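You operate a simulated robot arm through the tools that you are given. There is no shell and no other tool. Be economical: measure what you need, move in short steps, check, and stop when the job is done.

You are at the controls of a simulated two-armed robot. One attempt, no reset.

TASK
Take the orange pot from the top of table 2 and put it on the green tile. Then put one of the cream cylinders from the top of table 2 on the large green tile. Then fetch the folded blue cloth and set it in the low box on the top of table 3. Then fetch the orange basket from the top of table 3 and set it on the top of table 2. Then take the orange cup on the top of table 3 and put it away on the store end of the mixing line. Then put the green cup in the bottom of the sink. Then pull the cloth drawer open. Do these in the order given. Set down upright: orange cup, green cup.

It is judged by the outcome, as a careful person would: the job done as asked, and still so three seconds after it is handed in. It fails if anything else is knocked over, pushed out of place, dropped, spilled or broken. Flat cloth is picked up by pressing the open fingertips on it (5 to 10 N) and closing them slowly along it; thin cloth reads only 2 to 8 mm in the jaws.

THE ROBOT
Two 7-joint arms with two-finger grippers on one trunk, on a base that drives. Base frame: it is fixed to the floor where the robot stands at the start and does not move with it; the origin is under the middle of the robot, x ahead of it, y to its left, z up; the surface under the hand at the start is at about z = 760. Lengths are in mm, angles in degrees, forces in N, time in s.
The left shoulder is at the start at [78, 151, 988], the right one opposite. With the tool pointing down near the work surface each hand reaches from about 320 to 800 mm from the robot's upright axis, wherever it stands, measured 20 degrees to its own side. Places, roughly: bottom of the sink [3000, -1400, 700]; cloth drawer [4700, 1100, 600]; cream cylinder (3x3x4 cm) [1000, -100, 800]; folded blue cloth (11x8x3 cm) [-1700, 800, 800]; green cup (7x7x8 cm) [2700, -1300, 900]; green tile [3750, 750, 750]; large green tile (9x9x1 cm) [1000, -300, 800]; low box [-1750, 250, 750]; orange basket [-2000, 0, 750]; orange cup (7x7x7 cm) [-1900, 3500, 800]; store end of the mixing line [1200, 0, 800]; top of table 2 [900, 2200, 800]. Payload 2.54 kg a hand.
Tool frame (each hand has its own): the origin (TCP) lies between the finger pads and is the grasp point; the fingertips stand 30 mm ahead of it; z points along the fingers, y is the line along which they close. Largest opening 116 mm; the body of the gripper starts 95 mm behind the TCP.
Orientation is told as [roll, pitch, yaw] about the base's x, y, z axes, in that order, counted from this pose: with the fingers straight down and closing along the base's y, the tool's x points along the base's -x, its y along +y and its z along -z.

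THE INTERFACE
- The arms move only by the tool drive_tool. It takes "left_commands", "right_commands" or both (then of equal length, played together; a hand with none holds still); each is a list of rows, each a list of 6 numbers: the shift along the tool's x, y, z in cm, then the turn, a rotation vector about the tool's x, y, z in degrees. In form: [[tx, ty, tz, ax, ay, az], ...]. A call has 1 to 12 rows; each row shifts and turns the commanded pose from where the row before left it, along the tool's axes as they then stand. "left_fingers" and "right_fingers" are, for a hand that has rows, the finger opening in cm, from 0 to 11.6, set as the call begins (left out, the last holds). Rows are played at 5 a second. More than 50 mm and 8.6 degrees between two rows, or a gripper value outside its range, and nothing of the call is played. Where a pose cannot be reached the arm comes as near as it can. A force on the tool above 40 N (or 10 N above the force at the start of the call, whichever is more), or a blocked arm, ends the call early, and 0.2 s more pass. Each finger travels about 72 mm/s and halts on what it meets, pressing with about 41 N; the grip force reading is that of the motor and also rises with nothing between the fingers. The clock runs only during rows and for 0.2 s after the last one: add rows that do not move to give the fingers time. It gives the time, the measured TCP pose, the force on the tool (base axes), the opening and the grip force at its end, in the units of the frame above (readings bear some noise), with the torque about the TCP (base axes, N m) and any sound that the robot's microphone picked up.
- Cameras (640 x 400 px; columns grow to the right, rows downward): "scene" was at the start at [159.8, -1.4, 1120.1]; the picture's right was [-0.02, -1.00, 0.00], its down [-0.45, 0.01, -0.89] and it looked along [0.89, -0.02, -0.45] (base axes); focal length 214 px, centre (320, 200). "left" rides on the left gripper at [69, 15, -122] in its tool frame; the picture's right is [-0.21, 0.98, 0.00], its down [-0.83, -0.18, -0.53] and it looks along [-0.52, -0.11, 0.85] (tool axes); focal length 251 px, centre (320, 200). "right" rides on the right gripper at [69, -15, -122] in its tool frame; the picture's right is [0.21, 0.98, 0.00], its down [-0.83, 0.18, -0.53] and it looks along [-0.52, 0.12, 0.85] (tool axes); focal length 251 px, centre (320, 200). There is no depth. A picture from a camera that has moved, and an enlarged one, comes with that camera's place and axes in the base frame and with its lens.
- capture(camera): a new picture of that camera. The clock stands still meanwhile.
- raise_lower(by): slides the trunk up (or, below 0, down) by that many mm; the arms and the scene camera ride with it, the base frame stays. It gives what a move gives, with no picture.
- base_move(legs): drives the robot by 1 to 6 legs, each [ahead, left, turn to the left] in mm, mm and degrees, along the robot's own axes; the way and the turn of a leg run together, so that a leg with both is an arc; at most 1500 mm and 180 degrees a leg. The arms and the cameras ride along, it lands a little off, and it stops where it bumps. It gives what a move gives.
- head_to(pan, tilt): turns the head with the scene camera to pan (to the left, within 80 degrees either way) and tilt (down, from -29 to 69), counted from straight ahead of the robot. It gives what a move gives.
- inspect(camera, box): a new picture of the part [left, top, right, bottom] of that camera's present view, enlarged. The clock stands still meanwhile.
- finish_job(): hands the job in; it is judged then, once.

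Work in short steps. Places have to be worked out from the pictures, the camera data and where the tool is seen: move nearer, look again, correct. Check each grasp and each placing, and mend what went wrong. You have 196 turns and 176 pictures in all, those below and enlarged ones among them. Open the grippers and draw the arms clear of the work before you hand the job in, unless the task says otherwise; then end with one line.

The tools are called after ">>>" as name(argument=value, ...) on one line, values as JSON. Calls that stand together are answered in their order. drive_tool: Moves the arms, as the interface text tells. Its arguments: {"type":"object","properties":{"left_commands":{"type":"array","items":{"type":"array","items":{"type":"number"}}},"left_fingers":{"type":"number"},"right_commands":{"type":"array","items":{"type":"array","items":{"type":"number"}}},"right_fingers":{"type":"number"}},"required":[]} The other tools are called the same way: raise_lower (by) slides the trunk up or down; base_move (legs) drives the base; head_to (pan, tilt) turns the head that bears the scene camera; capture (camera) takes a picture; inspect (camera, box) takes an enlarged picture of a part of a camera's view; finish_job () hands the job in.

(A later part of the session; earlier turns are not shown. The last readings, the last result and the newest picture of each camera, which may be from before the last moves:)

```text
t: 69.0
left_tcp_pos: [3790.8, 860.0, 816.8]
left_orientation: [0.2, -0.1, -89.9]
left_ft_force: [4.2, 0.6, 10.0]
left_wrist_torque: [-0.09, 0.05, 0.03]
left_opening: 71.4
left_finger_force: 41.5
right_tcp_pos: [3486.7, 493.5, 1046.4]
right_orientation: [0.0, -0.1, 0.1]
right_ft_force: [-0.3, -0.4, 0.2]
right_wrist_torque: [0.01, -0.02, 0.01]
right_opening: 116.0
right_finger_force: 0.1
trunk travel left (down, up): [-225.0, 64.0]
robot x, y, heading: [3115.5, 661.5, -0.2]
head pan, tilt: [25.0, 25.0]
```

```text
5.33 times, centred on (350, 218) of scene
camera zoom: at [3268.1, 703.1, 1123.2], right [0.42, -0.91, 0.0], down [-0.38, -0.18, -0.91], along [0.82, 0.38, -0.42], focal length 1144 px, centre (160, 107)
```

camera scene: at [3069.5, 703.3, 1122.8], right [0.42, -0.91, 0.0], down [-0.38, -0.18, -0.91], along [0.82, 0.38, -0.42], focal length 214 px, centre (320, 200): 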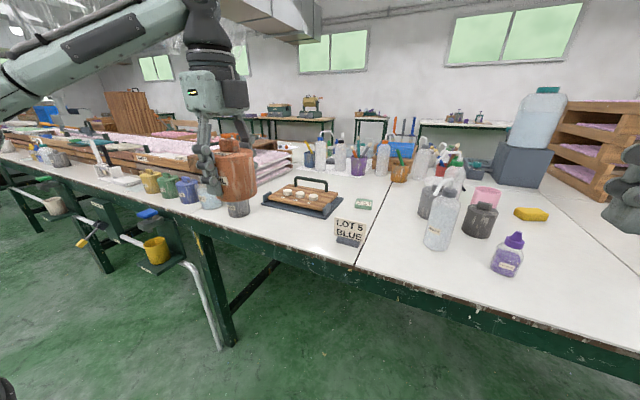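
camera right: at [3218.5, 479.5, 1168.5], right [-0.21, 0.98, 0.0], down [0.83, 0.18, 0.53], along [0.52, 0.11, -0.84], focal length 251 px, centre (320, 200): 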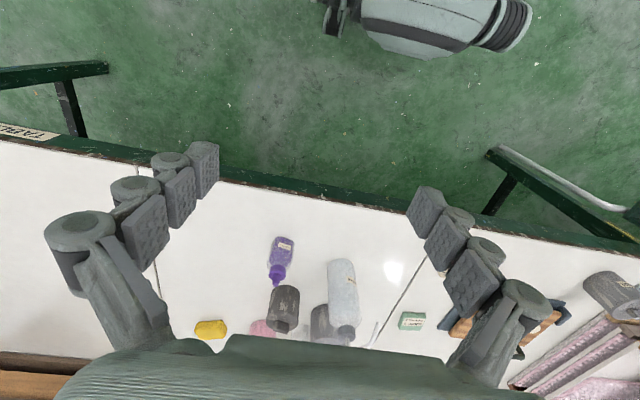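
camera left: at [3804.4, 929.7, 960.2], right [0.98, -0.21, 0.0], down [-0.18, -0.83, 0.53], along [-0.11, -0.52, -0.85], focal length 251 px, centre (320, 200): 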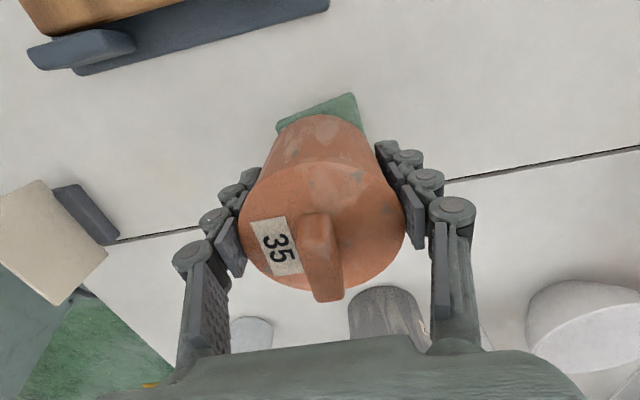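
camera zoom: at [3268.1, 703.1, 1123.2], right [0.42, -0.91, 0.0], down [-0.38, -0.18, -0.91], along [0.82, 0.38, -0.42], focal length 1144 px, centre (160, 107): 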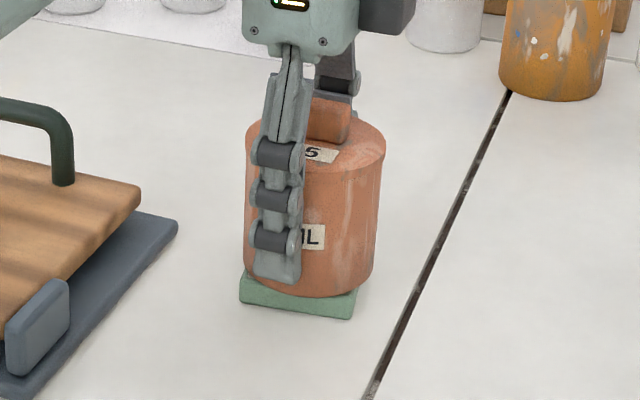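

Contact made (10 N). The pot sits a few mm to the right of the tile's centre; I lift a little, shift left 6 mm, set down, and release.

>>> drive_tool(left_commands=[[0, 0, -0.5, 0, 0, 0], [0.6, 0, 0, 0, 0, 0], [0, 0, 0.2, 0, 0, 0], [0, 0, 0.2, 0, 0, 0], [0, 0, 0, 0, 0, 0]])

>>> drive_tool(left_commands=[[0, 0, 0, 0, 0, 0], [0, 0, 0, 0, 0, 0], [0, 0, 0, 0, 0, 0]], left_fingers=9.6)

>>> drive_tool(left_commands=[[0, 0, -2, 0, 0, 0], [0, 0, -3, 0, 0, 0], [0, 0, -4, 0, 0, 0], [0, 0, -4, 0, 0, 0], [0, 0, -4, 0, 0, 0], [0, 0, 0, 0, 0, 0]])

>>> inspect(camera="scene", box=[290, 180, 410, 255])

>>> capture(camera="left")

```text
t: 70.2
left_tcp_pos: [3791.0, 866.4, 816.6]
left_orientation: [0.1, 0.0, -89.9]
left_ft_force: [-1.1, 1.7, 6.0]
left_wrist_torque: [-0.06, 0.17, -0.08]
left_opening: 71.1
left_finger_force: 41.4
right_tcp_pos: [3487.3, 493.4, 1047.7]
right_orientation: [0.0, -0.2, -0.1]
right_ft_force: [-0.1, 0.0, -0.3]
right_wrist_torque: [-0.02, -0.03, 0.01]
right_opening: 115.9
right_finger_force: 0.1
trunk travel left (down, up): [-225.0, 64.0]
robot x, y, heading: [3118.2, 668.8, 0.1]
head pan, tilt: [25.0, 25.0]
```

```text
t: 71.0
left_tcp_pos: [3792.1, 866.8, 817.2]
left_orientation: [0.1, -0.1, -89.9]
left_ft_force: [0.4, -0.3, 1.2]
left_wrist_torque: [0.0, -0.02, -0.01]
left_opening: 96.1
left_finger_force: 0.1
right_tcp_pos: [3487.1, 492.0, 1047.9]
right_orientation: [0.0, -0.1, 0.0]
right_ft_force: [-0.3, 0.0, -1.1]
right_wrist_torque: [-0.03, 0.0, 0.03]
right_opening: 115.8
right_finger_force: 0.0
trunk travel left (down, up): [-225.0, 64.0]
robot x, y, heading: [3115.6, 663.4, -0.1]
head pan, tilt: [25.0, 25.0]
```

```text
t: 72.4
left_tcp_pos: [3790.4, 865.0, 986.9]
left_orientation: [0.0, -0.1, -89.9]
left_ft_force: [-0.9, -0.3, -1.0]
left_wrist_torque: [0.02, -0.02, -0.03]
left_opening: 95.9
left_finger_force: 0.0
right_tcp_pos: [3486.9, 493.6, 1047.1]
right_orientation: [0.0, -0.1, 0.1]
right_ft_force: [-1.0, 0.5, 0.6]
right_wrist_torque: [0.01, -0.01, 0.01]
right_opening: 115.8
right_finger_force: 0.0
trunk travel left (down, up): [-225.0, 64.0]
robot x, y, heading: [3117.8, 661.2, 0.0]
head pan, tilt: [25.0, 25.0]
```

```text
5.33 times, centred on (350, 218) of scene
camera zoom: at [3268.8, 703.4, 1122.9], right [0.42, -0.91, 0.0], down [-0.38, -0.18, -0.91], along [0.82, 0.38, -0.42], focal length 1144 px, centre (160, 107)
```

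zoom: 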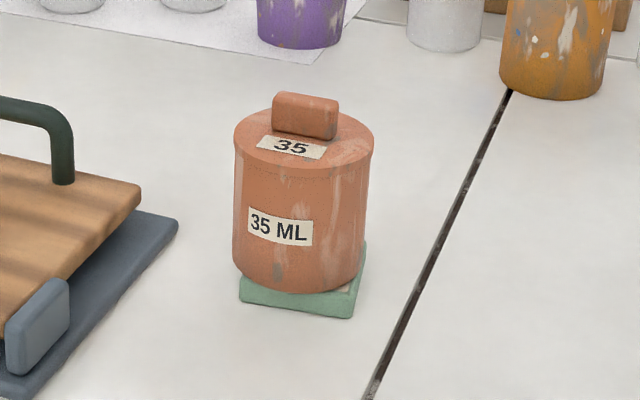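

```text
142 pictures are left
camera left: at [3804.4, 933.9, 1107.4], right [0.98, -0.21, 0.0], down [-0.18, -0.83, 0.53], along [-0.11, -0.52, -0.84], focal length 251 px, centre (320, 200)
```

left: 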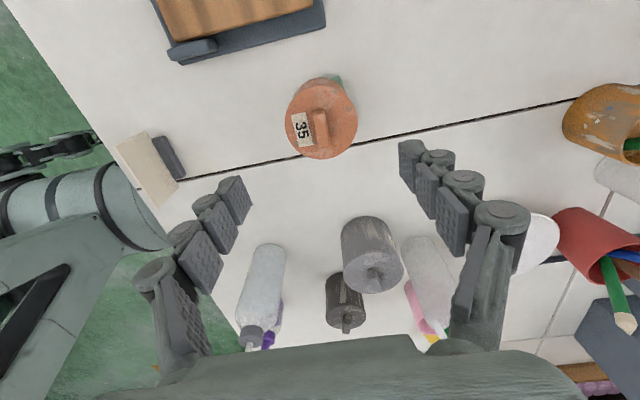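

Pot stands properly on the tile. I retract the arm and drive to the right side of table 2 (about x 950, y -770), facing it.

>>> drive_tool(left_commands=[[0, -4.5, -0.5, 0, 0, 0], [0, -4.5, -0.5, 0, 0, 0], [0, -4.5, 0, 0, 0, 0], [0, -4.5, 0, 0, 0, 0], [0, -4.5, 0, 0, 0, 0], [0, -4.5, 0, 0, 0, 0], [0, 0, 0, 0, 0, 0]])

>>> base_move(legs=[[-950, 0, 0], [0, -1430, 0], [-1210, 0, 0]])

>>> base_move(legs=[[0, -60, 0], [0, 0, 90]])

>>> head_to(pan=0, tilt=30)

>>> capture(camera="scene")

```text
t: 74.0
left_tcp_pos: [3520.3, 865.9, 997.7]
left_orientation: [0.0, 0.0, -89.9]
left_ft_force: [0.8, 0.0, -0.5]
left_wrist_torque: [0.02, 0.02, -0.02]
left_opening: 96.1
left_finger_force: 0.2
right_tcp_pos: [3487.3, 493.3, 1047.0]
right_orientation: [0.0, -0.1, 0.0]
right_ft_force: [-0.8, -0.5, -0.2]
right_wrist_torque: [0.0, -0.01, 0.01]
right_opening: 115.9
right_finger_force: 0.0
trunk travel left (down, up): [-225.0, 64.0]
robot x, y, heading: [3120.3, 665.0, -0.1]
head pan, tilt: [25.0, 25.0]
```

```text
t: 98.3
left_tcp_pos: [1388.0, -607.9, 997.4]
left_orientation: [0.0, 0.0, -88.6]
left_ft_force: [-0.4, 0.1, -0.2]
left_wrist_torque: [0.0, 0.0, 0.03]
left_opening: 96.1
left_finger_force: 0.2
right_tcp_pos: [1364.5, -980.1, 1046.8]
right_orientation: [0.0, 0.0, 1.3]
right_ft_force: [0.1, -0.3, 0.3]
right_wrist_torque: [-0.01, -0.01, 0.02]
right_opening: 116.0
right_finger_force: 0.0
trunk travel left (down, up): [-225.0, 64.0]
robot x, y, heading: [989.2, -818.8, 1.5]
head pan, tilt: [25.0, 25.0]
```

```text
t: 103.4
left_tcp_pos: [784.8, -476.9, 996.2]
left_orientation: [0.0, 0.0, 0.8]
left_ft_force: [0.3, 0.1, 0.1]
left_wrist_torque: [0.04, 0.0, 0.01]
left_opening: 95.9
left_finger_force: 0.0
right_tcp_pos: [1156.4, -506.6, 1046.2]
right_orientation: [0.0, -0.1, 90.7]
right_ft_force: [0.3, -0.2, -0.2]
right_wrist_torque: [0.01, 0.0, 0.03]
right_opening: 115.9
right_finger_force: 0.1
trunk travel left (down, up): [-225.0, 64.0]
robot x, y, heading: [990.5, -882.9, 90.8]
head pan, tilt: [25.0, 25.0]
```

```text
t: 104.3
left_tcp_pos: [784.7, -476.4, 997.6]
left_orientation: [0.0, 0.1, 0.9]
left_ft_force: [-0.3, -1.0, -0.4]
left_wrist_torque: [-0.01, 0.0, 0.01]
left_opening: 96.1
left_finger_force: 0.0
right_tcp_pos: [1156.9, -506.8, 1046.7]
right_orientation: [0.1, -0.1, 90.6]
right_ft_force: [-0.5, 0.1, 1.5]
right_wrist_torque: [-0.01, 0.02, -0.04]
right_opening: 115.7
right_finger_force: 0.0
trunk travel left (down, up): [-225.0, 64.0]
robot x, y, heading: [993.1, -881.4, 90.9]
head pan, tilt: [0.0, 30.0]
```

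```text
141 pictures are left
camera scene: at [989.3, -719.2, 1115.0], right [1.0, 0.01, 0.0], down [0.01, -0.5, -0.87], along [-0.01, 0.87, -0.5], focal length 214 px, centre (320, 200)
```

scene: 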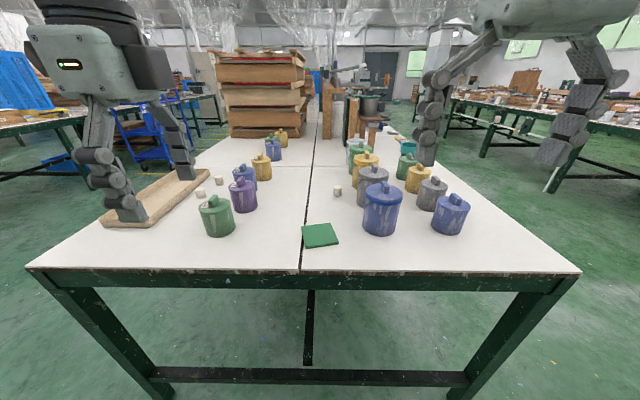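

From here the lone cylinder is at about (1041, -68) and the large tile at (984, -299). I move up 115 mm and bring the right hand over the cylinder, rotated to close along y.

>>> base_move(legs=[[115, 0, 0]])

>>> drive_tool(right_commands=[[-4.3, 1.6, 0, 0, 0, 0], [-4.3, 1.6, 0, 0, 0, 0], [-4.3, 1.6, 0, 0, 0, 0], [-4.3, 1.6, 0, 0, 0, 0], [-4.3, 1.6, 0, 0, 0, 0], [-4.3, 1.6, 0, 0, 0, 0], [-4.3, 1.6, 0, 0, 0, 0], [0, 0, 0, 0, 0, 0]], right_fingers=6)

>>> drive_tool(right_commands=[[0, 0, 0, 0, 0, -8.5], [0, 0, 0, 0, 0, -8.5], [0, 0, 0, 0, 0, -8.5], [0, 0, 0, 0, 0, -8.5], [0, 0, 0, 0, 0, -8.5], [0, 0, 0, 0, 0, -8.5], [0, 0, 0, 0, 0, -8.5], [0, 0, 0, 0, 0, -8.5], [0, 0, 0, 0, 0, -8.5], [0, 0, 0, 0, 0, -8.5], [0, 0, 0, 0, 0, -4.4], [0, 0, 0, 0, 0, 0]])

>>> capture(camera="right")

>>> capture(camera="scene")

```text
t: 105.5
left_tcp_pos: [784.1, -361.0, 997.2]
left_orientation: [0.0, 0.1, 0.7]
left_ft_force: [0.3, 0.0, 0.5]
left_wrist_torque: [-0.02, 0.02, 0.02]
left_opening: 96.2
left_finger_force: 0.0
right_tcp_pos: [1155.1, -392.4, 1047.2]
right_orientation: [0.0, 0.0, 90.6]
right_ft_force: [0.6, 0.0, 0.0]
right_wrist_torque: [-0.02, 0.02, 0.0]
right_opening: 116.1
right_finger_force: 0.1
trunk travel left (down, up): [-225.0, 64.0]
robot x, y, heading: [992.7, -766.1, 90.6]
head pan, tilt: [0.0, 30.0]
```

```text
t: 107.3
left_tcp_pos: [783.8, -361.9, 997.8]
left_orientation: [0.0, 0.1, 0.6]
left_ft_force: [0.0, -0.3, 0.2]
left_wrist_torque: [0.02, -0.03, -0.02]
left_opening: 96.0
left_finger_force: 0.1
right_tcp_pos: [1149.6, -202.7, 1036.4]
right_orientation: [0.0, 0.0, 90.5]
right_ft_force: [0.3, 0.1, -0.6]
right_wrist_torque: [0.01, -0.04, 0.0]
right_opening: 60.0
right_finger_force: 0.0
right hand out of reach, approached as far as the arm can: row 4, 5, 6, 7
trunk travel left (down, up): [-225.0, 64.0]
robot x, y, heading: [990.1, -765.8, 90.9]
head pan, tilt: [0.0, 30.0]
```

```text
t: 109.9
left_tcp_pos: [784.7, -362.5, 997.4]
left_orientation: [-0.1, 0.0, 0.6]
left_ft_force: [-0.2, -0.1, -0.4]
left_wrist_torque: [-0.02, -0.03, 0.03]
left_opening: 96.0
left_finger_force: 0.2
right_tcp_pos: [1149.9, -204.1, 1036.5]
right_orientation: [-0.1, 0.1, -179.9]
right_ft_force: [0.4, -0.2, 0.4]
right_wrist_torque: [0.01, -0.05, 0.0]
right_opening: 59.9
right_finger_force: 0.1
trunk travel left (down, up): [-225.0, 64.0]
robot x, y, heading: [991.5, -765.5, 90.4]
head pan, tilt: [0.0, 30.0]
```

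```text
140 pictures are left
camera right: at [1216.9, -188.7, 1158.0], right [0.22, -0.98, 0.0], down [-0.83, -0.18, 0.53], along [-0.52, -0.11, -0.85], focal length 251 px, centre (320, 200)
```

right: 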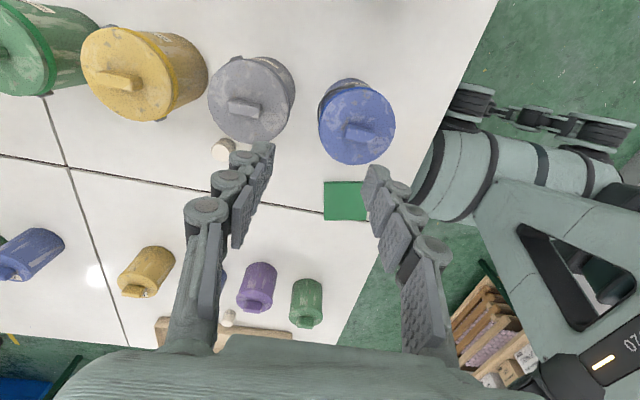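

```text
139 pictures are left
camera scene: at [988.3, -604.9, 1115.0], right [1.0, 0.01, 0.0], down [0.01, -0.5, -0.87], along [-0.01, 0.87, -0.5], focal length 214 px, centre (320, 200)
```

scene: 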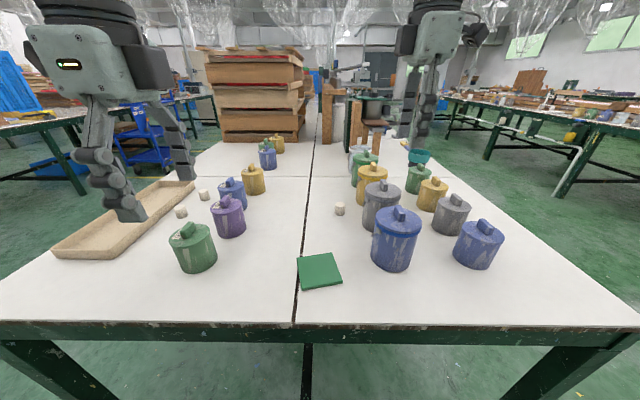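

The arm reached its limit at this height; I'll shift toward x first and then go lower, where reach is better.

>>> drive_tool(right_commands=[[-4, 0, 0, 0, 0, 0], [-4, 0, 0, 0, 0, 0], [-2.8, 0, 2, 0, 0, 0], [0, 0, 4, 0, 0, 0], [0, 0, 0, 0, 0, 0]])

>>> capture(camera="right")

```text
t: 111.1
left_tcp_pos: [784.4, -361.4, 998.3]
left_orientation: [0.0, 0.0, 0.8]
left_ft_force: [-0.3, 0.5, 0.7]
left_wrist_torque: [0.03, 0.0, 0.02]
left_opening: 96.1
left_finger_force: 0.0
right_tcp_pos: [1115.1, -231.7, 975.5]
right_orientation: [-0.2, 0.0, 179.9]
right_ft_force: [0.0, -0.1, -0.2]
right_wrist_torque: [0.0, 0.02, 0.0]
right_opening: 59.8
right_finger_force: 0.0
right hand out of reach, approached as far as the arm can: row 1, 2, 3
trunk travel left (down, up): [-225.0, 64.0]
robot x, y, heading: [992.6, -764.9, 90.4]
head pan, tilt: [0.0, 30.0]
```

```text
138 pictures are left
camera right: at [1184.5, -215.2, 1097.5], right [0.21, -0.98, 0.0], down [-0.83, -0.18, 0.53], along [-0.52, -0.11, -0.85], focal length 251 px, centre (320, 200)
```

right: 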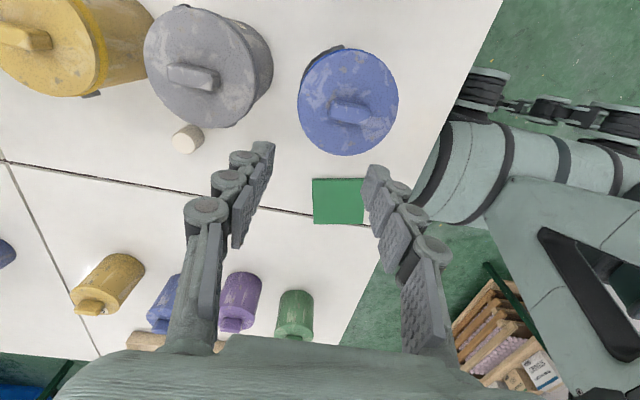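

The target lies too far across for the right arm; I shift the base 150 mm to its left (–x) and retry.

>>> base_move(legs=[[0, 150, 0]])

>>> capture(camera="right")

```text
t: 113.2
left_tcp_pos: [633.8, -365.0, 997.3]
left_orientation: [0.0, 0.0, 0.9]
left_ft_force: [-0.4, 0.5, 0.9]
left_wrist_torque: [-0.05, 0.01, -0.07]
left_opening: 95.9
left_finger_force: 0.1
right_tcp_pos: [965.1, -232.6, 975.9]
right_orientation: [-0.1, 0.0, -179.9]
right_ft_force: [-0.4, 1.1, 0.0]
right_wrist_torque: [0.01, -0.04, -0.01]
right_opening: 59.9
right_finger_force: 0.1
trunk travel left (down, up): [-225.0, 64.0]
robot x, y, heading: [841.4, -764.4, 90.9]
head pan, tilt: [0.0, 30.0]
```

```text
137 pictures are left
camera right: at [1034.2, -216.4, 1097.8], right [0.22, -0.98, 0.0], down [-0.83, -0.18, 0.53], along [-0.52, -0.11, -0.85], focal length 251 px, centre (320, 200)
```

right: 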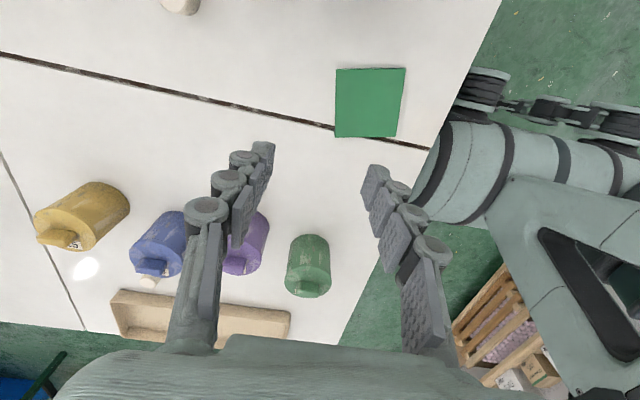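

Now move over the cylinder at (1041, -68) and look.

>>> drive_tool(right_commands=[[2, -4, 0, 0, 0, 0], [2, -4, 0, 0, 0, 0], [2, -4, 0, 0, 0, 0], [1.6, -4, 0, 0, 0, 0], [0, 0, 2, 0, 0, 0], [0, 0, 2, 0, 0, 0], [0, 0, 0, 0, 0, 0]])

>>> capture(camera="right")

>>> inspect(camera="scene", box=[300, 100, 500, 225])

```text
t: 114.8
left_tcp_pos: [634.9, -365.9, 997.9]
left_orientation: [0.0, -0.1, 0.8]
left_ft_force: [0.1, 0.0, 0.1]
left_wrist_torque: [0.0, -0.01, 0.02]
left_opening: 95.7
left_finger_force: 0.1
right_tcp_pos: [1062.8, -121.3, 925.9]
right_orientation: [-0.1, 0.0, -179.9]
right_ft_force: [-0.8, 0.2, -0.4]
right_wrist_torque: [0.0, 0.01, 0.0]
right_opening: 59.9
right_finger_force: 0.0
right hand out of reach, approached as far as the arm can: row 2, 3, 4
trunk travel left (down, up): [-225.0, 64.0]
robot x, y, heading: [841.8, -765.5, 90.7]
head pan, tilt: [0.0, 30.0]
```

```text
136 pictures are left
camera right: at [1133.1, -104.7, 1047.9], right [0.22, -0.98, 0.0], down [-0.83, -0.18, 0.53], along [-0.52, -0.11, -0.85], focal length 251 px, centre (320, 200)
```

right: 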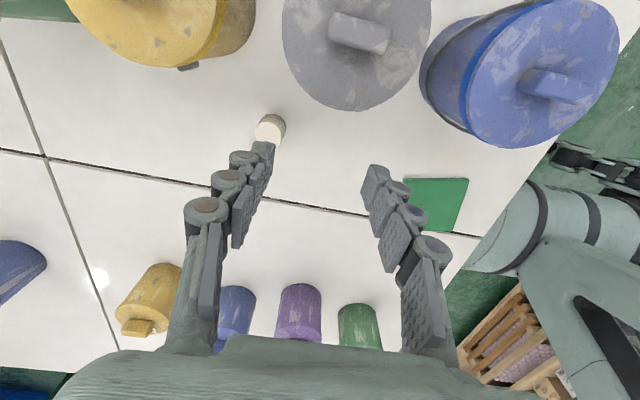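

```text
3.20 times, centred on (400, 162) of scene
camera zoom: at [839.0, -606.7, 1115.0], right [1.0, 0.01, 0.0], down [0.01, -0.5, -0.87], along [-0.01, 0.87, -0.5], focal length 686 px, centre (64, 320)
```

zoom: 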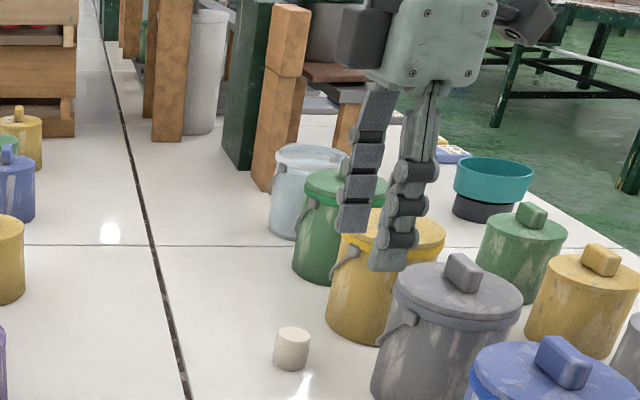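

Cylinder refined at (1045, -66). I edge the base forward 45 mm, then align the hand.

>>> base_move(legs=[[45, 0, 0]])

>>> drive_tool(right_commands=[[-1.8, -1, 0, 0, 0, 0], [0, 0, 3, 0, 0, 0], [0, 0, 2, 0, 0, 0], [0, 0, 0, 0, 0, 0]])

>>> capture(camera="right")

```text
t: 115.7
left_tcp_pos: [633.0, -320.5, 997.2]
left_orientation: [0.1, 0.1, 0.9]
left_ft_force: [0.6, 0.5, -0.8]
left_wrist_torque: [-0.04, 0.0, 0.02]
left_opening: 96.2
left_finger_force: 0.0
right_tcp_pos: [1062.4, -75.9, 925.7]
right_orientation: [0.1, 0.0, -179.9]
right_ft_force: [-0.2, 0.0, -0.7]
right_wrist_torque: [-0.01, -0.02, 0.01]
right_opening: 60.0
right_finger_force: 0.0
trunk travel left (down, up): [-225.0, 64.0]
robot x, y, heading: [841.8, -721.5, 90.9]
head pan, tilt: [0.0, 30.0]
```

```text
t: 116.7
left_tcp_pos: [634.0, -320.7, 996.6]
left_orientation: [0.1, 0.0, 0.8]
left_ft_force: [-0.6, -0.3, 0.2]
left_wrist_torque: [0.0, -0.05, -0.02]
left_opening: 95.9
left_finger_force: 0.1
right_tcp_pos: [1048.3, -72.0, 874.2]
right_orientation: [-0.1, -0.1, -179.9]
right_ft_force: [-0.3, -0.2, -0.1]
right_wrist_torque: [-0.01, -0.04, -0.05]
right_opening: 59.9
right_finger_force: 0.1
right hand out of reach, approached as far as the arm can: row 1
trunk travel left (down, up): [-225.0, 64.0]
robot x, y, heading: [839.5, -720.5, 90.7]
head pan, tilt: [0.0, 30.0]
```

```text
134 pictures are left
camera right: at [1118.3, -55.6, 995.6], right [0.22, -0.98, 0.0], down [-0.83, -0.18, 0.53], along [-0.52, -0.11, -0.85], focal length 251 px, centre (320, 200)
```

right: 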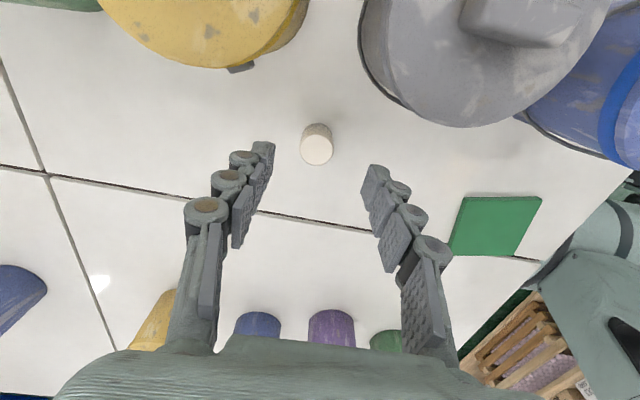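

Hand nearly centred; descend to TCP z≈797 and close on the cylinder.

>>> drive_tool(right_commands=[[0.2, -0.4, 2.5, 0, 0, 0], [0, 0, 2.5, 0, 0, 0], [0, 0, 2.6, 0, 0, 0], [0, 0, 0, 0, 0, 0]])

>>> drive_tool(right_commands=[[0, 0, 0, 0, 0, 0], [0, 0, 0, 0, 0, 0], [0, 0, 0, 0, 0, 0]], right_fingers=0)

>>> capture(camera="right")

```text
t: 117.7
left_tcp_pos: [633.5, -320.9, 996.6]
left_orientation: [-0.1, 0.0, 0.8]
left_ft_force: [0.3, -0.2, -0.6]
left_wrist_torque: [0.03, 0.01, -0.04]
left_opening: 96.1
left_finger_force: 0.0
right_tcp_pos: [1054.2, -70.2, 801.0]
right_orientation: [-0.2, -0.1, -179.9]
right_ft_force: [0.8, -0.1, 0.2]
right_wrist_torque: [0.01, -0.01, -0.01]
right_opening: 60.2
right_finger_force: 0.0
right hand out of reach, approached as far as the arm can: row 3
trunk travel left (down, up): [-225.0, 64.0]
robot x, y, heading: [839.4, -720.9, 90.7]
head pan, tilt: [0.0, 30.0]
```

```text
t: 118.5
left_tcp_pos: [633.8, -320.8, 996.6]
left_orientation: [-0.1, 0.0, 0.8]
left_ft_force: [-0.2, 0.7, -0.8]
left_wrist_torque: [-0.01, -0.01, -0.01]
left_opening: 96.2
left_finger_force: 0.1
right_tcp_pos: [1052.8, -71.2, 801.3]
right_orientation: [-0.3, 0.0, -180.0]
right_ft_force: [1.1, 0.7, -0.4]
right_wrist_torque: [-0.01, -0.01, -0.02]
right_opening: 27.5
right_finger_force: 41.1
trunk travel left (down, up): [-225.0, 64.0]
robot x, y, heading: [839.8, -721.4, 90.7]
head pan, tilt: [0.0, 30.0]
```

```text
133 pictures are left
camera right: at [1122.2, -54.5, 922.9], right [0.22, -0.98, 0.0], down [-0.82, -0.18, 0.54], along [-0.52, -0.11, -0.84], focal length 251 px, centre (320, 200)
```

right: 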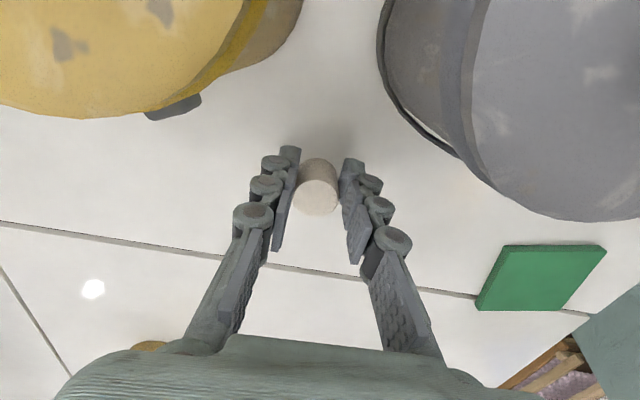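

Gripped (27.5 mm). Lift and carry toward the tile at about (984, -297).

>>> drive_tool(right_commands=[[0, 0, -2, 0, 0, 0], [0, 0, -3, 0, 0, 0], [0, 0, -3, 0, 0, 0], [-1.8, 4, 0, 0, 0, 0], [-1.8, 4, 0, 0, 0, 0], [-1.8, 4, 0, 0, 0, 0], [-1.4, 4, 0, 0, 0, 0], [0, 4, 0, 0, 0, 0], [0, 2.6, 0, 0, 0, 0], [0, 0, 0, 0, 0, 0]])

>>> capture(camera="right")

>>> capture(camera="scene")

```text
t: 120.7
left_tcp_pos: [633.0, -320.3, 996.4]
left_orientation: [0.0, 0.0, 0.8]
left_ft_force: [-0.3, 0.9, -0.8]
left_wrist_torque: [-0.03, -0.03, -0.03]
left_opening: 96.0
left_finger_force: 0.0
right_tcp_pos: [982.5, -299.0, 880.4]
right_orientation: [0.0, 0.0, -180.0]
right_ft_force: [-0.6, 0.4, -0.3]
right_wrist_torque: [0.02, -0.04, 0.02]
right_opening: 27.4
right_finger_force: 40.8
trunk travel left (down, up): [-225.0, 64.0]
robot x, y, heading: [841.3, -722.1, 90.8]
head pan, tilt: [0.0, 30.0]
```

```text
132 pictures are left
camera right: at [1051.4, -281.4, 1001.3], right [0.22, -0.98, 0.0], down [-0.83, -0.18, 0.53], along [-0.52, -0.11, -0.85], focal length 251 px, centre (320, 200)
```

right: 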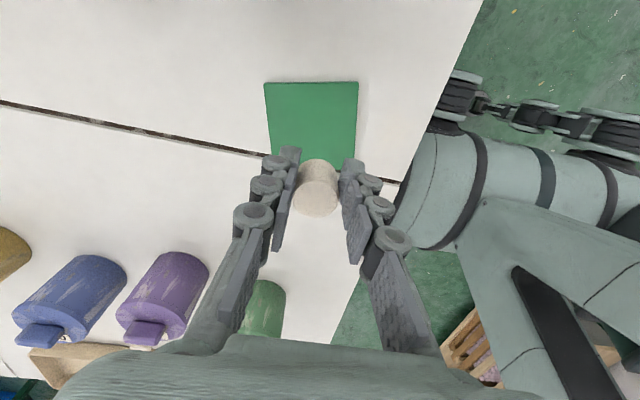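

```text
131 pictures are left
camera scene: at [838.4, -562.0, 1114.9], right [1.0, 0.01, 0.0], down [0.01, -0.5, -0.87], along [-0.01, 0.87, -0.5], focal length 214 px, centre (320, 200)
```

scene: 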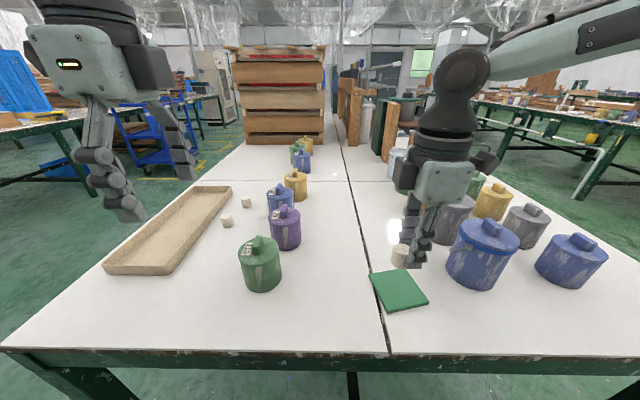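

Tile centre refined to (988, -288). Adjust and lower.

>>> drive_tool(right_commands=[[0.5, -1.2, 0, 0, 0, 0], [0, 0, 3, 0, 0, 0], [0, 0, 2.5, 0, 0, 0], [0, 0, 0.3, 0, 0, 0], [0, 0, 0.3, 0, 0, 0], [0, 0, 0, 0, 0, 0]])

>>> inspect(camera="scene", box=[350, 220, 450, 320])

```text
t: 122.1
left_tcp_pos: [633.1, -320.7, 997.2]
left_orientation: [0.0, 0.0, 0.7]
left_ft_force: [-0.3, -0.2, 0.1]
left_wrist_torque: [0.01, -0.01, 0.01]
left_opening: 96.3
left_finger_force: 0.1
right_tcp_pos: [988.7, -285.6, 820.3]
right_orientation: [-0.1, 0.0, -179.9]
right_ft_force: [0.8, -0.2, 0.3]
right_wrist_torque: [-0.02, -0.03, -0.01]
right_opening: 26.8
right_finger_force: 40.7
trunk travel left (down, up): [-225.0, 64.0]
robot x, y, heading: [838.4, -718.1, 90.9]
head pan, tilt: [0.0, 30.0]
```

```text
4.00 times, centred on (400, 270) of scene
camera zoom: at [838.4, -562.0, 1114.9], right [1.0, 0.01, 0.0], down [0.01, -0.5, -0.87], along [-0.01, 0.87, -0.5], focal length 858 px, centre (0, -80)
```

zoom: 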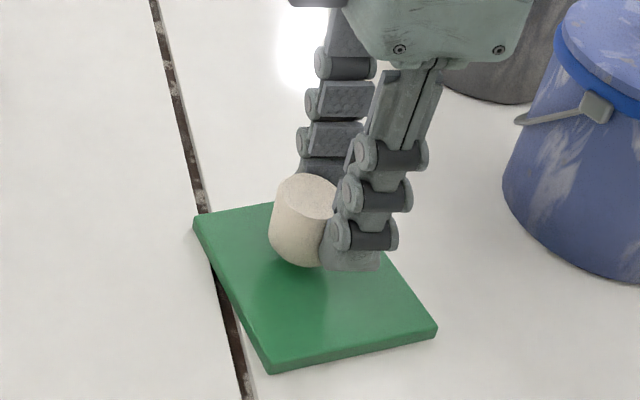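

Above the tile centre; lower slowly to contact.

>>> drive_tool(right_commands=[[0, 0, 0.3, 0, 0, 0], [0, 0, 0.3, 0, 0, 0], [0, 0, 0.2, 0, 0, 0], [0, 0, 0, 0, 0, 0]])

>>> inspect(camera="scene", box=[350, 220, 450, 320])

```text
t: 123.1
left_tcp_pos: [633.8, -320.3, 997.5]
left_orientation: [0.0, 0.0, 0.9]
left_ft_force: [0.0, 0.4, -0.7]
left_wrist_torque: [0.0, -0.02, 0.02]
left_opening: 96.3
left_finger_force: 0.2
right_tcp_pos: [989.2, -284.4, 811.5]
right_orientation: [0.0, 0.0, -179.9]
right_ft_force: [-0.7, -0.1, -0.2]
right_wrist_torque: [0.01, 0.0, 0.02]
right_opening: 27.2
right_finger_force: 41.1
trunk travel left (down, up): [-225.0, 64.0]
robot x, y, heading: [839.7, -727.6, 90.6]
head pan, tilt: [0.0, 30.0]
```

```text
4.00 times, centred on (400, 270) of scene
camera zoom: at [838.4, -562.0, 1114.9], right [1.0, 0.01, 0.0], down [0.01, -0.5, -0.87], along [-0.01, 0.87, -0.5], focal length 858 px, centre (0, -80)
```

zoom: 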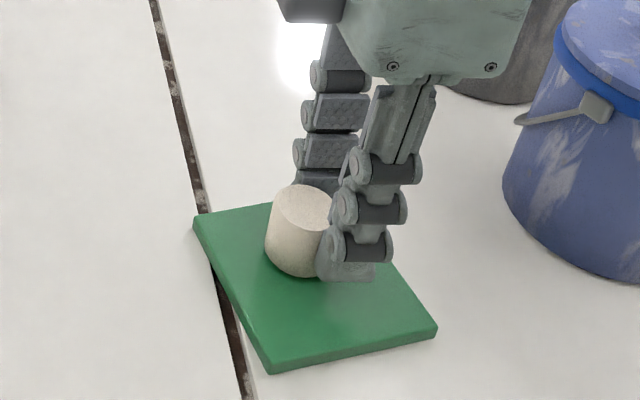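

No contact yet; continue lowering in 1–2 mm steps.

>>> drive_tool(right_commands=[[0, 0, 0.2, 0, 0, 0], [0, 0, 0.1, 0, 0, 0], [0, 0, 0, 0, 0, 0]])

>>> drive_tool(right_commands=[[0, 0, 0.1, 0, 0, 0], [0, 0, 0.1, 0, 0, 0], [0, 0, 0, 0, 0, 0]])

```text
t: 123.9
left_tcp_pos: [633.2, -321.2, 998.5]
left_orientation: [0.1, 0.0, 0.8]
left_ft_force: [-0.2, 0.3, 0.7]
left_wrist_torque: [-0.03, -0.02, -0.01]
left_opening: 96.0
left_finger_force: 0.0
right_tcp_pos: [990.7, -284.1, 809.5]
right_orientation: [-0.3, -0.1, -180.0]
right_ft_force: [1.0, 0.4, 11.2]
right_wrist_torque: [-0.06, 0.12, -0.01]
right_opening: 26.9
right_finger_force: 41.1
trunk travel left (down, up): [-225.0, 64.0]
robot x, y, heading: [839.3, -723.2, 90.9]
head pan, tilt: [0.0, 30.0]
```

```text
t: 124.7
left_tcp_pos: [632.9, -322.1, 998.8]
left_orientation: [0.1, 0.0, 0.8]
left_ft_force: [-0.6, 0.8, -0.1]
left_wrist_torque: [-0.01, -0.02, 0.0]
left_opening: 96.1
left_finger_force: 0.0
right_tcp_pos: [989.4, -284.2, 809.0]
right_orientation: [-0.3, -0.1, -179.9]
right_ft_force: [6.1, 1.0, 33.3]
right_wrist_torque: [0.02, 0.18, -0.02]
right_opening: 27.0
right_finger_force: 41.0
trunk travel left (down, up): [-225.0, 64.0]
robot x, y, heading: [842.7, -720.3, 90.8]
head pan, tilt: [0.0, 30.0]
```

Contact (bottom on the tile, a bit firm). Ease up 2 mm, open, rise, and look.

>>> drive_tool(right_commands=[[0, 0, -0.2, 0, 0, 0], [0, 0, 0, 0, 0, 0]])

>>> drive_tool(right_commands=[[0, 0, 0, 0, 0, 0], [0, 0, 0, 0, 0, 0], [0, 0, 0, 0, 0, 0]], right_fingers=6)

>>> drive_tool(right_commands=[[0, 0, -2, 0, 0, 0], [0, 0, -4, 0, 0, 0], [0, 0, -4, 0, 0, 0], [0, 0, -4, 0, 0, 0], [0, 0, -4, 0, 0, 0], [0, 0, 0, 0, 0, 0]])

>>> capture(camera="scene")

```text
t: 125.3
left_tcp_pos: [632.5, -319.7, 997.5]
left_orientation: [0.1, 0.1, 0.8]
left_ft_force: [-0.3, 0.4, -0.6]
left_wrist_torque: [0.02, 0.01, 0.01]
left_opening: 95.8
left_finger_force: 0.1
right_tcp_pos: [988.5, -284.6, 808.9]
right_orientation: [-0.3, -0.1, -179.9]
right_ft_force: [2.5, 7.0, 22.2]
right_wrist_torque: [0.26, 0.2, -0.08]
right_opening: 26.8
right_finger_force: 41.2
trunk travel left (down, up): [-225.0, 64.0]
robot x, y, heading: [839.0, -720.8, 90.7]
head pan, tilt: [0.0, 30.0]
```

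```text
t: 126.1
left_tcp_pos: [633.1, -320.5, 997.7]
left_orientation: [0.0, -0.1, 0.8]
left_ft_force: [0.2, 0.3, 0.4]
left_wrist_torque: [0.01, 0.0, 0.03]
left_opening: 95.8
left_finger_force: 0.2
right_tcp_pos: [991.1, -284.5, 808.7]
right_orientation: [0.0, 0.0, -180.0]
right_ft_force: [-0.8, -0.5, -0.1]
right_wrist_torque: [0.02, 0.01, 0.02]
right_opening: 60.1
right_finger_force: 0.0
trunk travel left (down, up): [-225.0, 64.0]
robot x, y, heading: [839.9, -720.2, 90.7]
head pan, tilt: [0.0, 30.0]
```

```text
t: 127.5
left_tcp_pos: [633.9, -320.0, 996.5]
left_orientation: [0.1, 0.0, 0.7]
left_ft_force: [0.1, -0.5, 0.2]
left_wrist_torque: [-0.01, 0.03, -0.02]
left_opening: 96.0
left_finger_force: 0.1
right_tcp_pos: [989.7, -286.4, 988.8]
right_orientation: [0.0, 0.0, -179.9]
right_ft_force: [-0.2, 0.0, -0.1]
right_wrist_torque: [-0.05, 0.0, 0.02]
right_opening: 60.1
right_finger_force: 0.2
trunk travel left (down, up): [-225.0, 64.0]
robot x, y, heading: [842.5, -723.3, 90.7]
head pan, tilt: [0.0, 30.0]
```

```text
128 pictures are left
camera scene: at [838.4, -562.0, 1114.9], right [1.0, 0.01, 0.0], down [0.01, -0.5, -0.87], along [-0.01, 0.87, -0.5], focal length 214 px, centre (320, 200)
```

scene: 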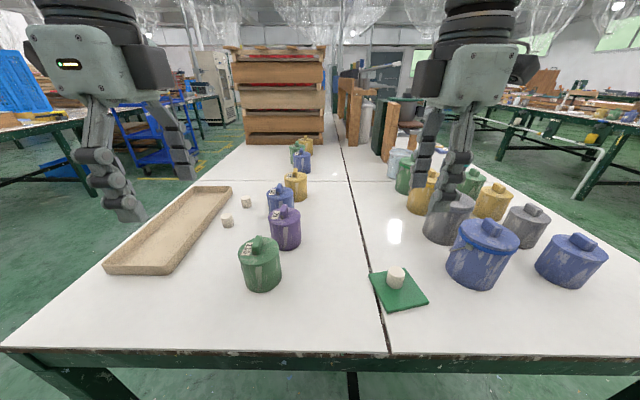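

Cylinder stands on the large tile. I square both hands and drive round toward table 3 behind the start position.

>>> drive_tool(right_commands=[[0, 0, 0, 0, 0, 8.5], [0, 0, 0, 0, 0, 8.5], [0, 0, 0, 0, 0, 8.5], [0, 0, 0, 0, 0, 8.5], [0, 0, 0, 0, 0, 8.5], [0, 0, 0, 0, 0, 8.5], [0, 0, 0, 0, 0, 8.5], [0, 0, 0, 0, 0, 8.5], [0, 0, 0, 0, 0, 8.5], [0, 0, 0, 0, 0, 8.5], [0, 0, 0, 0, 0, 5], [0, 0, 0, 0, 0, 0]], left_commands=[[0, 0, 0, 0, 0, -8.5], [0, 0, 0, 0, 0, -8.5], [0, 0, 0, 0, 0, -8.5], [0, 0, 0, 0, 0, -8.5], [0, 0, 0, 0, 0, -8.5], [0, 0, 0, 0, 0, -8.5], [0, 0, 0, 0, 0, -8.5], [0, 0, 0, 0, 0, -8.5], [0, 0, 0, 0, 0, -8.5], [0, 0, 0, 0, 0, -8.5], [0, 0, 0, 0, 0, -5], [0, 0, 0, 0, 0, 0]])

>>> base_move(legs=[[-160, 0, 0], [0, 0, 90]])

>>> head_to(pan=0, tilt=12)

>>> capture(camera="scene")

```text
t: 130.1
left_tcp_pos: [633.7, -319.5, 998.1]
left_orientation: [0.0, 0.0, 91.0]
left_ft_force: [0.2, -0.4, -0.6]
left_wrist_torque: [-0.02, -0.01, 0.01]
left_opening: 96.4
left_finger_force: 0.1
right_tcp_pos: [989.4, -285.3, 987.7]
right_orientation: [0.0, -0.1, 90.0]
right_ft_force: [0.3, 0.4, -0.5]
right_wrist_torque: [0.0, 0.0, -0.02]
right_opening: 60.0
right_finger_force: 0.0
trunk travel left (down, up): [-225.0, 64.0]
robot x, y, heading: [841.2, -718.6, 90.8]
head pan, tilt: [0.0, 30.0]
```

```text
t: 135.4
left_tcp_pos: [436.9, -1082.6, 997.8]
left_orientation: [0.0, 0.1, 179.6]
left_ft_force: [-0.2, 0.4, 0.7]
left_wrist_torque: [0.02, 0.02, 0.0]
left_opening: 95.9
left_finger_force: 0.0
right_tcp_pos: [409.4, -727.6, 987.8]
right_orientation: [0.1, -0.1, 178.8]
right_ft_force: [-0.3, 0.1, 0.6]
right_wrist_torque: [-0.02, 0.02, 0.01]
right_opening: 60.1
right_finger_force: 0.1
trunk travel left (down, up): [-225.0, 64.0]
robot x, y, heading: [845.5, -885.2, 179.6]
head pan, tilt: [0.0, 30.0]
```

```text
t: 136.2
left_tcp_pos: [437.2, -1083.8, 998.6]
left_orientation: [0.0, 0.0, 179.6]
left_ft_force: [-0.1, -0.6, 0.3]
left_wrist_torque: [0.0, 0.02, -0.01]
left_opening: 96.1
left_finger_force: 0.0
right_tcp_pos: [410.0, -726.8, 988.0]
right_orientation: [0.0, -0.1, 178.9]
right_ft_force: [-0.2, 0.0, -0.1]
right_wrist_torque: [0.02, 0.0, 0.03]
right_opening: 60.2
right_finger_force: 0.0
trunk travel left (down, up): [-225.0, 64.0]
robot x, y, heading: [841.0, -888.5, 179.6]
head pan, tilt: [0.0, 12.0]
```

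```text
127 pictures are left
camera scene: at [681.6, -883.4, 1144.0], right [0.01, 1.0, 0.0], down [0.21, 0.0, -0.98], along [-0.98, 0.01, -0.21], focal length 214 px, centre (320, 200)
```

scene: 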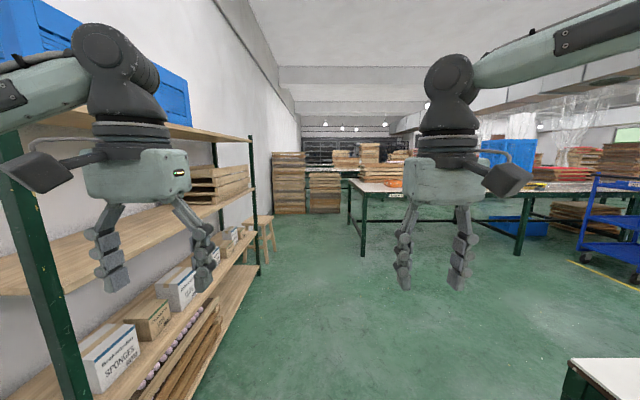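

Table 3 is ahead right. I pass table 2's corner and go diagonally toward table 3.

>>> base_move(legs=[[880, 0, 0], [430, -1250, 0]])

>>> head_to(pan=0, tilt=15)

>>> capture(camera="scene")

```text
t: 152.7
left_tcp_pos: [-862.7, 178.8, 997.5]
left_orientation: [0.0, 0.0, 179.1]
left_ft_force: [-0.3, -0.1, 0.5]
left_wrist_torque: [0.01, 0.02, -0.01]
left_opening: 96.0
left_finger_force: 0.1
right_tcp_pos: [-888.1, 534.0, 989.2]
right_orientation: [0.0, -0.1, 178.5]
right_ft_force: [-0.1, 0.1, -0.2]
right_wrist_torque: [0.01, 0.0, 0.01]
right_opening: 59.8
right_finger_force: 0.0
trunk travel left (down, up): [-225.0, 64.0]
robot x, y, heading: [-458.0, 372.5, 179.0]
head pan, tilt: [0.0, 12.0]
```

```text
t: 153.3
left_tcp_pos: [-862.5, 177.7, 997.9]
left_orientation: [0.0, 0.0, 179.2]
left_ft_force: [0.1, 0.4, 0.2]
left_wrist_torque: [0.02, 0.03, -0.02]
left_opening: 96.1
left_finger_force: 0.2
right_tcp_pos: [-887.3, 534.5, 988.1]
right_orientation: [0.0, 0.0, 178.5]
right_ft_force: [0.4, -1.2, 0.2]
right_wrist_torque: [0.02, -0.02, 0.01]
right_opening: 59.8
right_finger_force: 0.0
trunk travel left (down, up): [-225.0, 64.0]
robot x, y, heading: [-455.0, 369.9, 179.1]
head pan, tilt: [0.0, 15.0]
```

```text
126 pictures are left
camera scene: at [-616.8, 376.3, 1139.2], right [0.01, 1.0, 0.0], down [0.26, 0.0, -0.97], along [-0.97, 0.01, -0.26], focal length 214 px, centre (320, 200)
```

scene: 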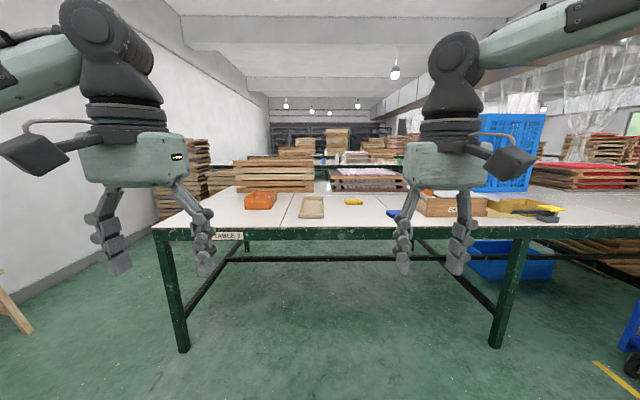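

Table 3 with low tray box, basket at left and blue items at right. I approach to see the cloth.

>>> base_move(legs=[[520, -230, 0]])

>>> head_to(pan=0, tilt=28)

>>> capture(camera="scene")

>>> capture(camera="right")

```text
t: 156.6
left_tcp_pos: [-1382.0, 415.4, 997.9]
left_orientation: [0.0, 0.0, 179.7]
left_ft_force: [-0.3, 0.0, 0.8]
left_wrist_torque: [-0.01, -0.03, -0.04]
left_opening: 96.2
left_finger_force: 0.0
right_tcp_pos: [-1411.7, 772.1, 987.5]
right_orientation: [0.1, 0.0, 179.0]
right_ft_force: [-0.8, 0.2, -0.7]
right_wrist_torque: [-0.02, -0.01, 0.01]
right_opening: 60.1
right_finger_force: 0.0
trunk travel left (down, up): [-225.0, 64.0]
robot x, y, heading: [-975.1, 614.3, 179.3]
head pan, tilt: [0.0, 15.0]
```

```text
t: 157.4
left_tcp_pos: [-1383.5, 415.8, 997.8]
left_orientation: [0.0, 0.1, 179.7]
left_ft_force: [-0.5, -0.4, 0.8]
left_wrist_torque: [-0.01, -0.02, -0.02]
left_opening: 95.9
left_finger_force: 0.0
right_tcp_pos: [-1410.3, 771.7, 988.8]
right_orientation: [0.0, -0.1, 179.0]
right_ft_force: [0.0, 0.7, -0.5]
right_wrist_torque: [-0.03, 0.04, 0.01]
right_opening: 60.1
right_finger_force: 0.1
trunk travel left (down, up): [-225.0, 64.0]
robot x, y, heading: [-976.5, 614.6, 179.6]
head pan, tilt: [0.0, 28.0]
```

```text
125 pictures are left
camera scene: at [-1137.2, 615.5, 1118.2], right [0.01, 1.0, 0.0], down [0.47, 0.0, -0.88], along [-0.88, 0.01, -0.47], focal length 214 px, centre (320, 200)
```

scene: 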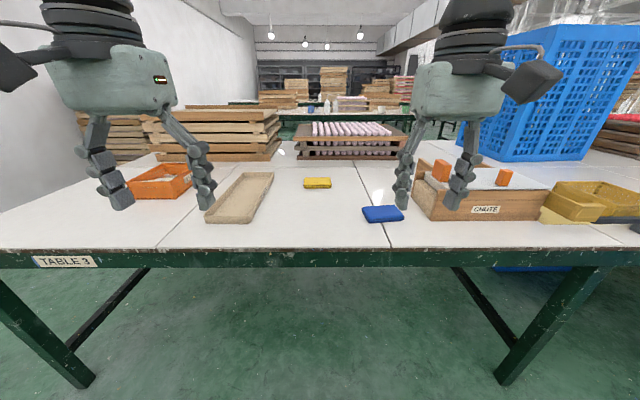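

```text
124 pictures are left
camera right: at [-1342.4, 786.6, 1109.7], right [0.2, -0.98, 0.0], down [-0.83, -0.17, 0.53], along [-0.52, -0.11, -0.84], focal length 251 px, centre (320, 200)
```

right: 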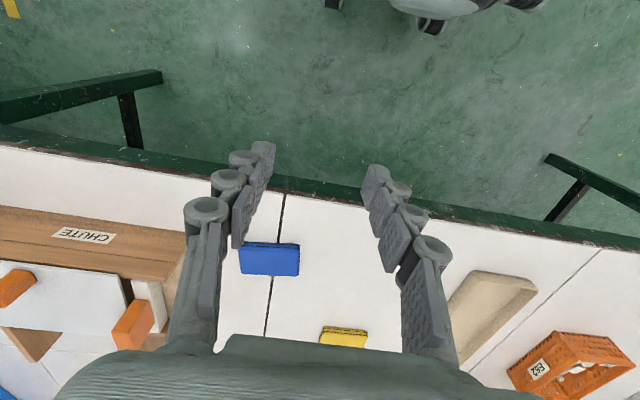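

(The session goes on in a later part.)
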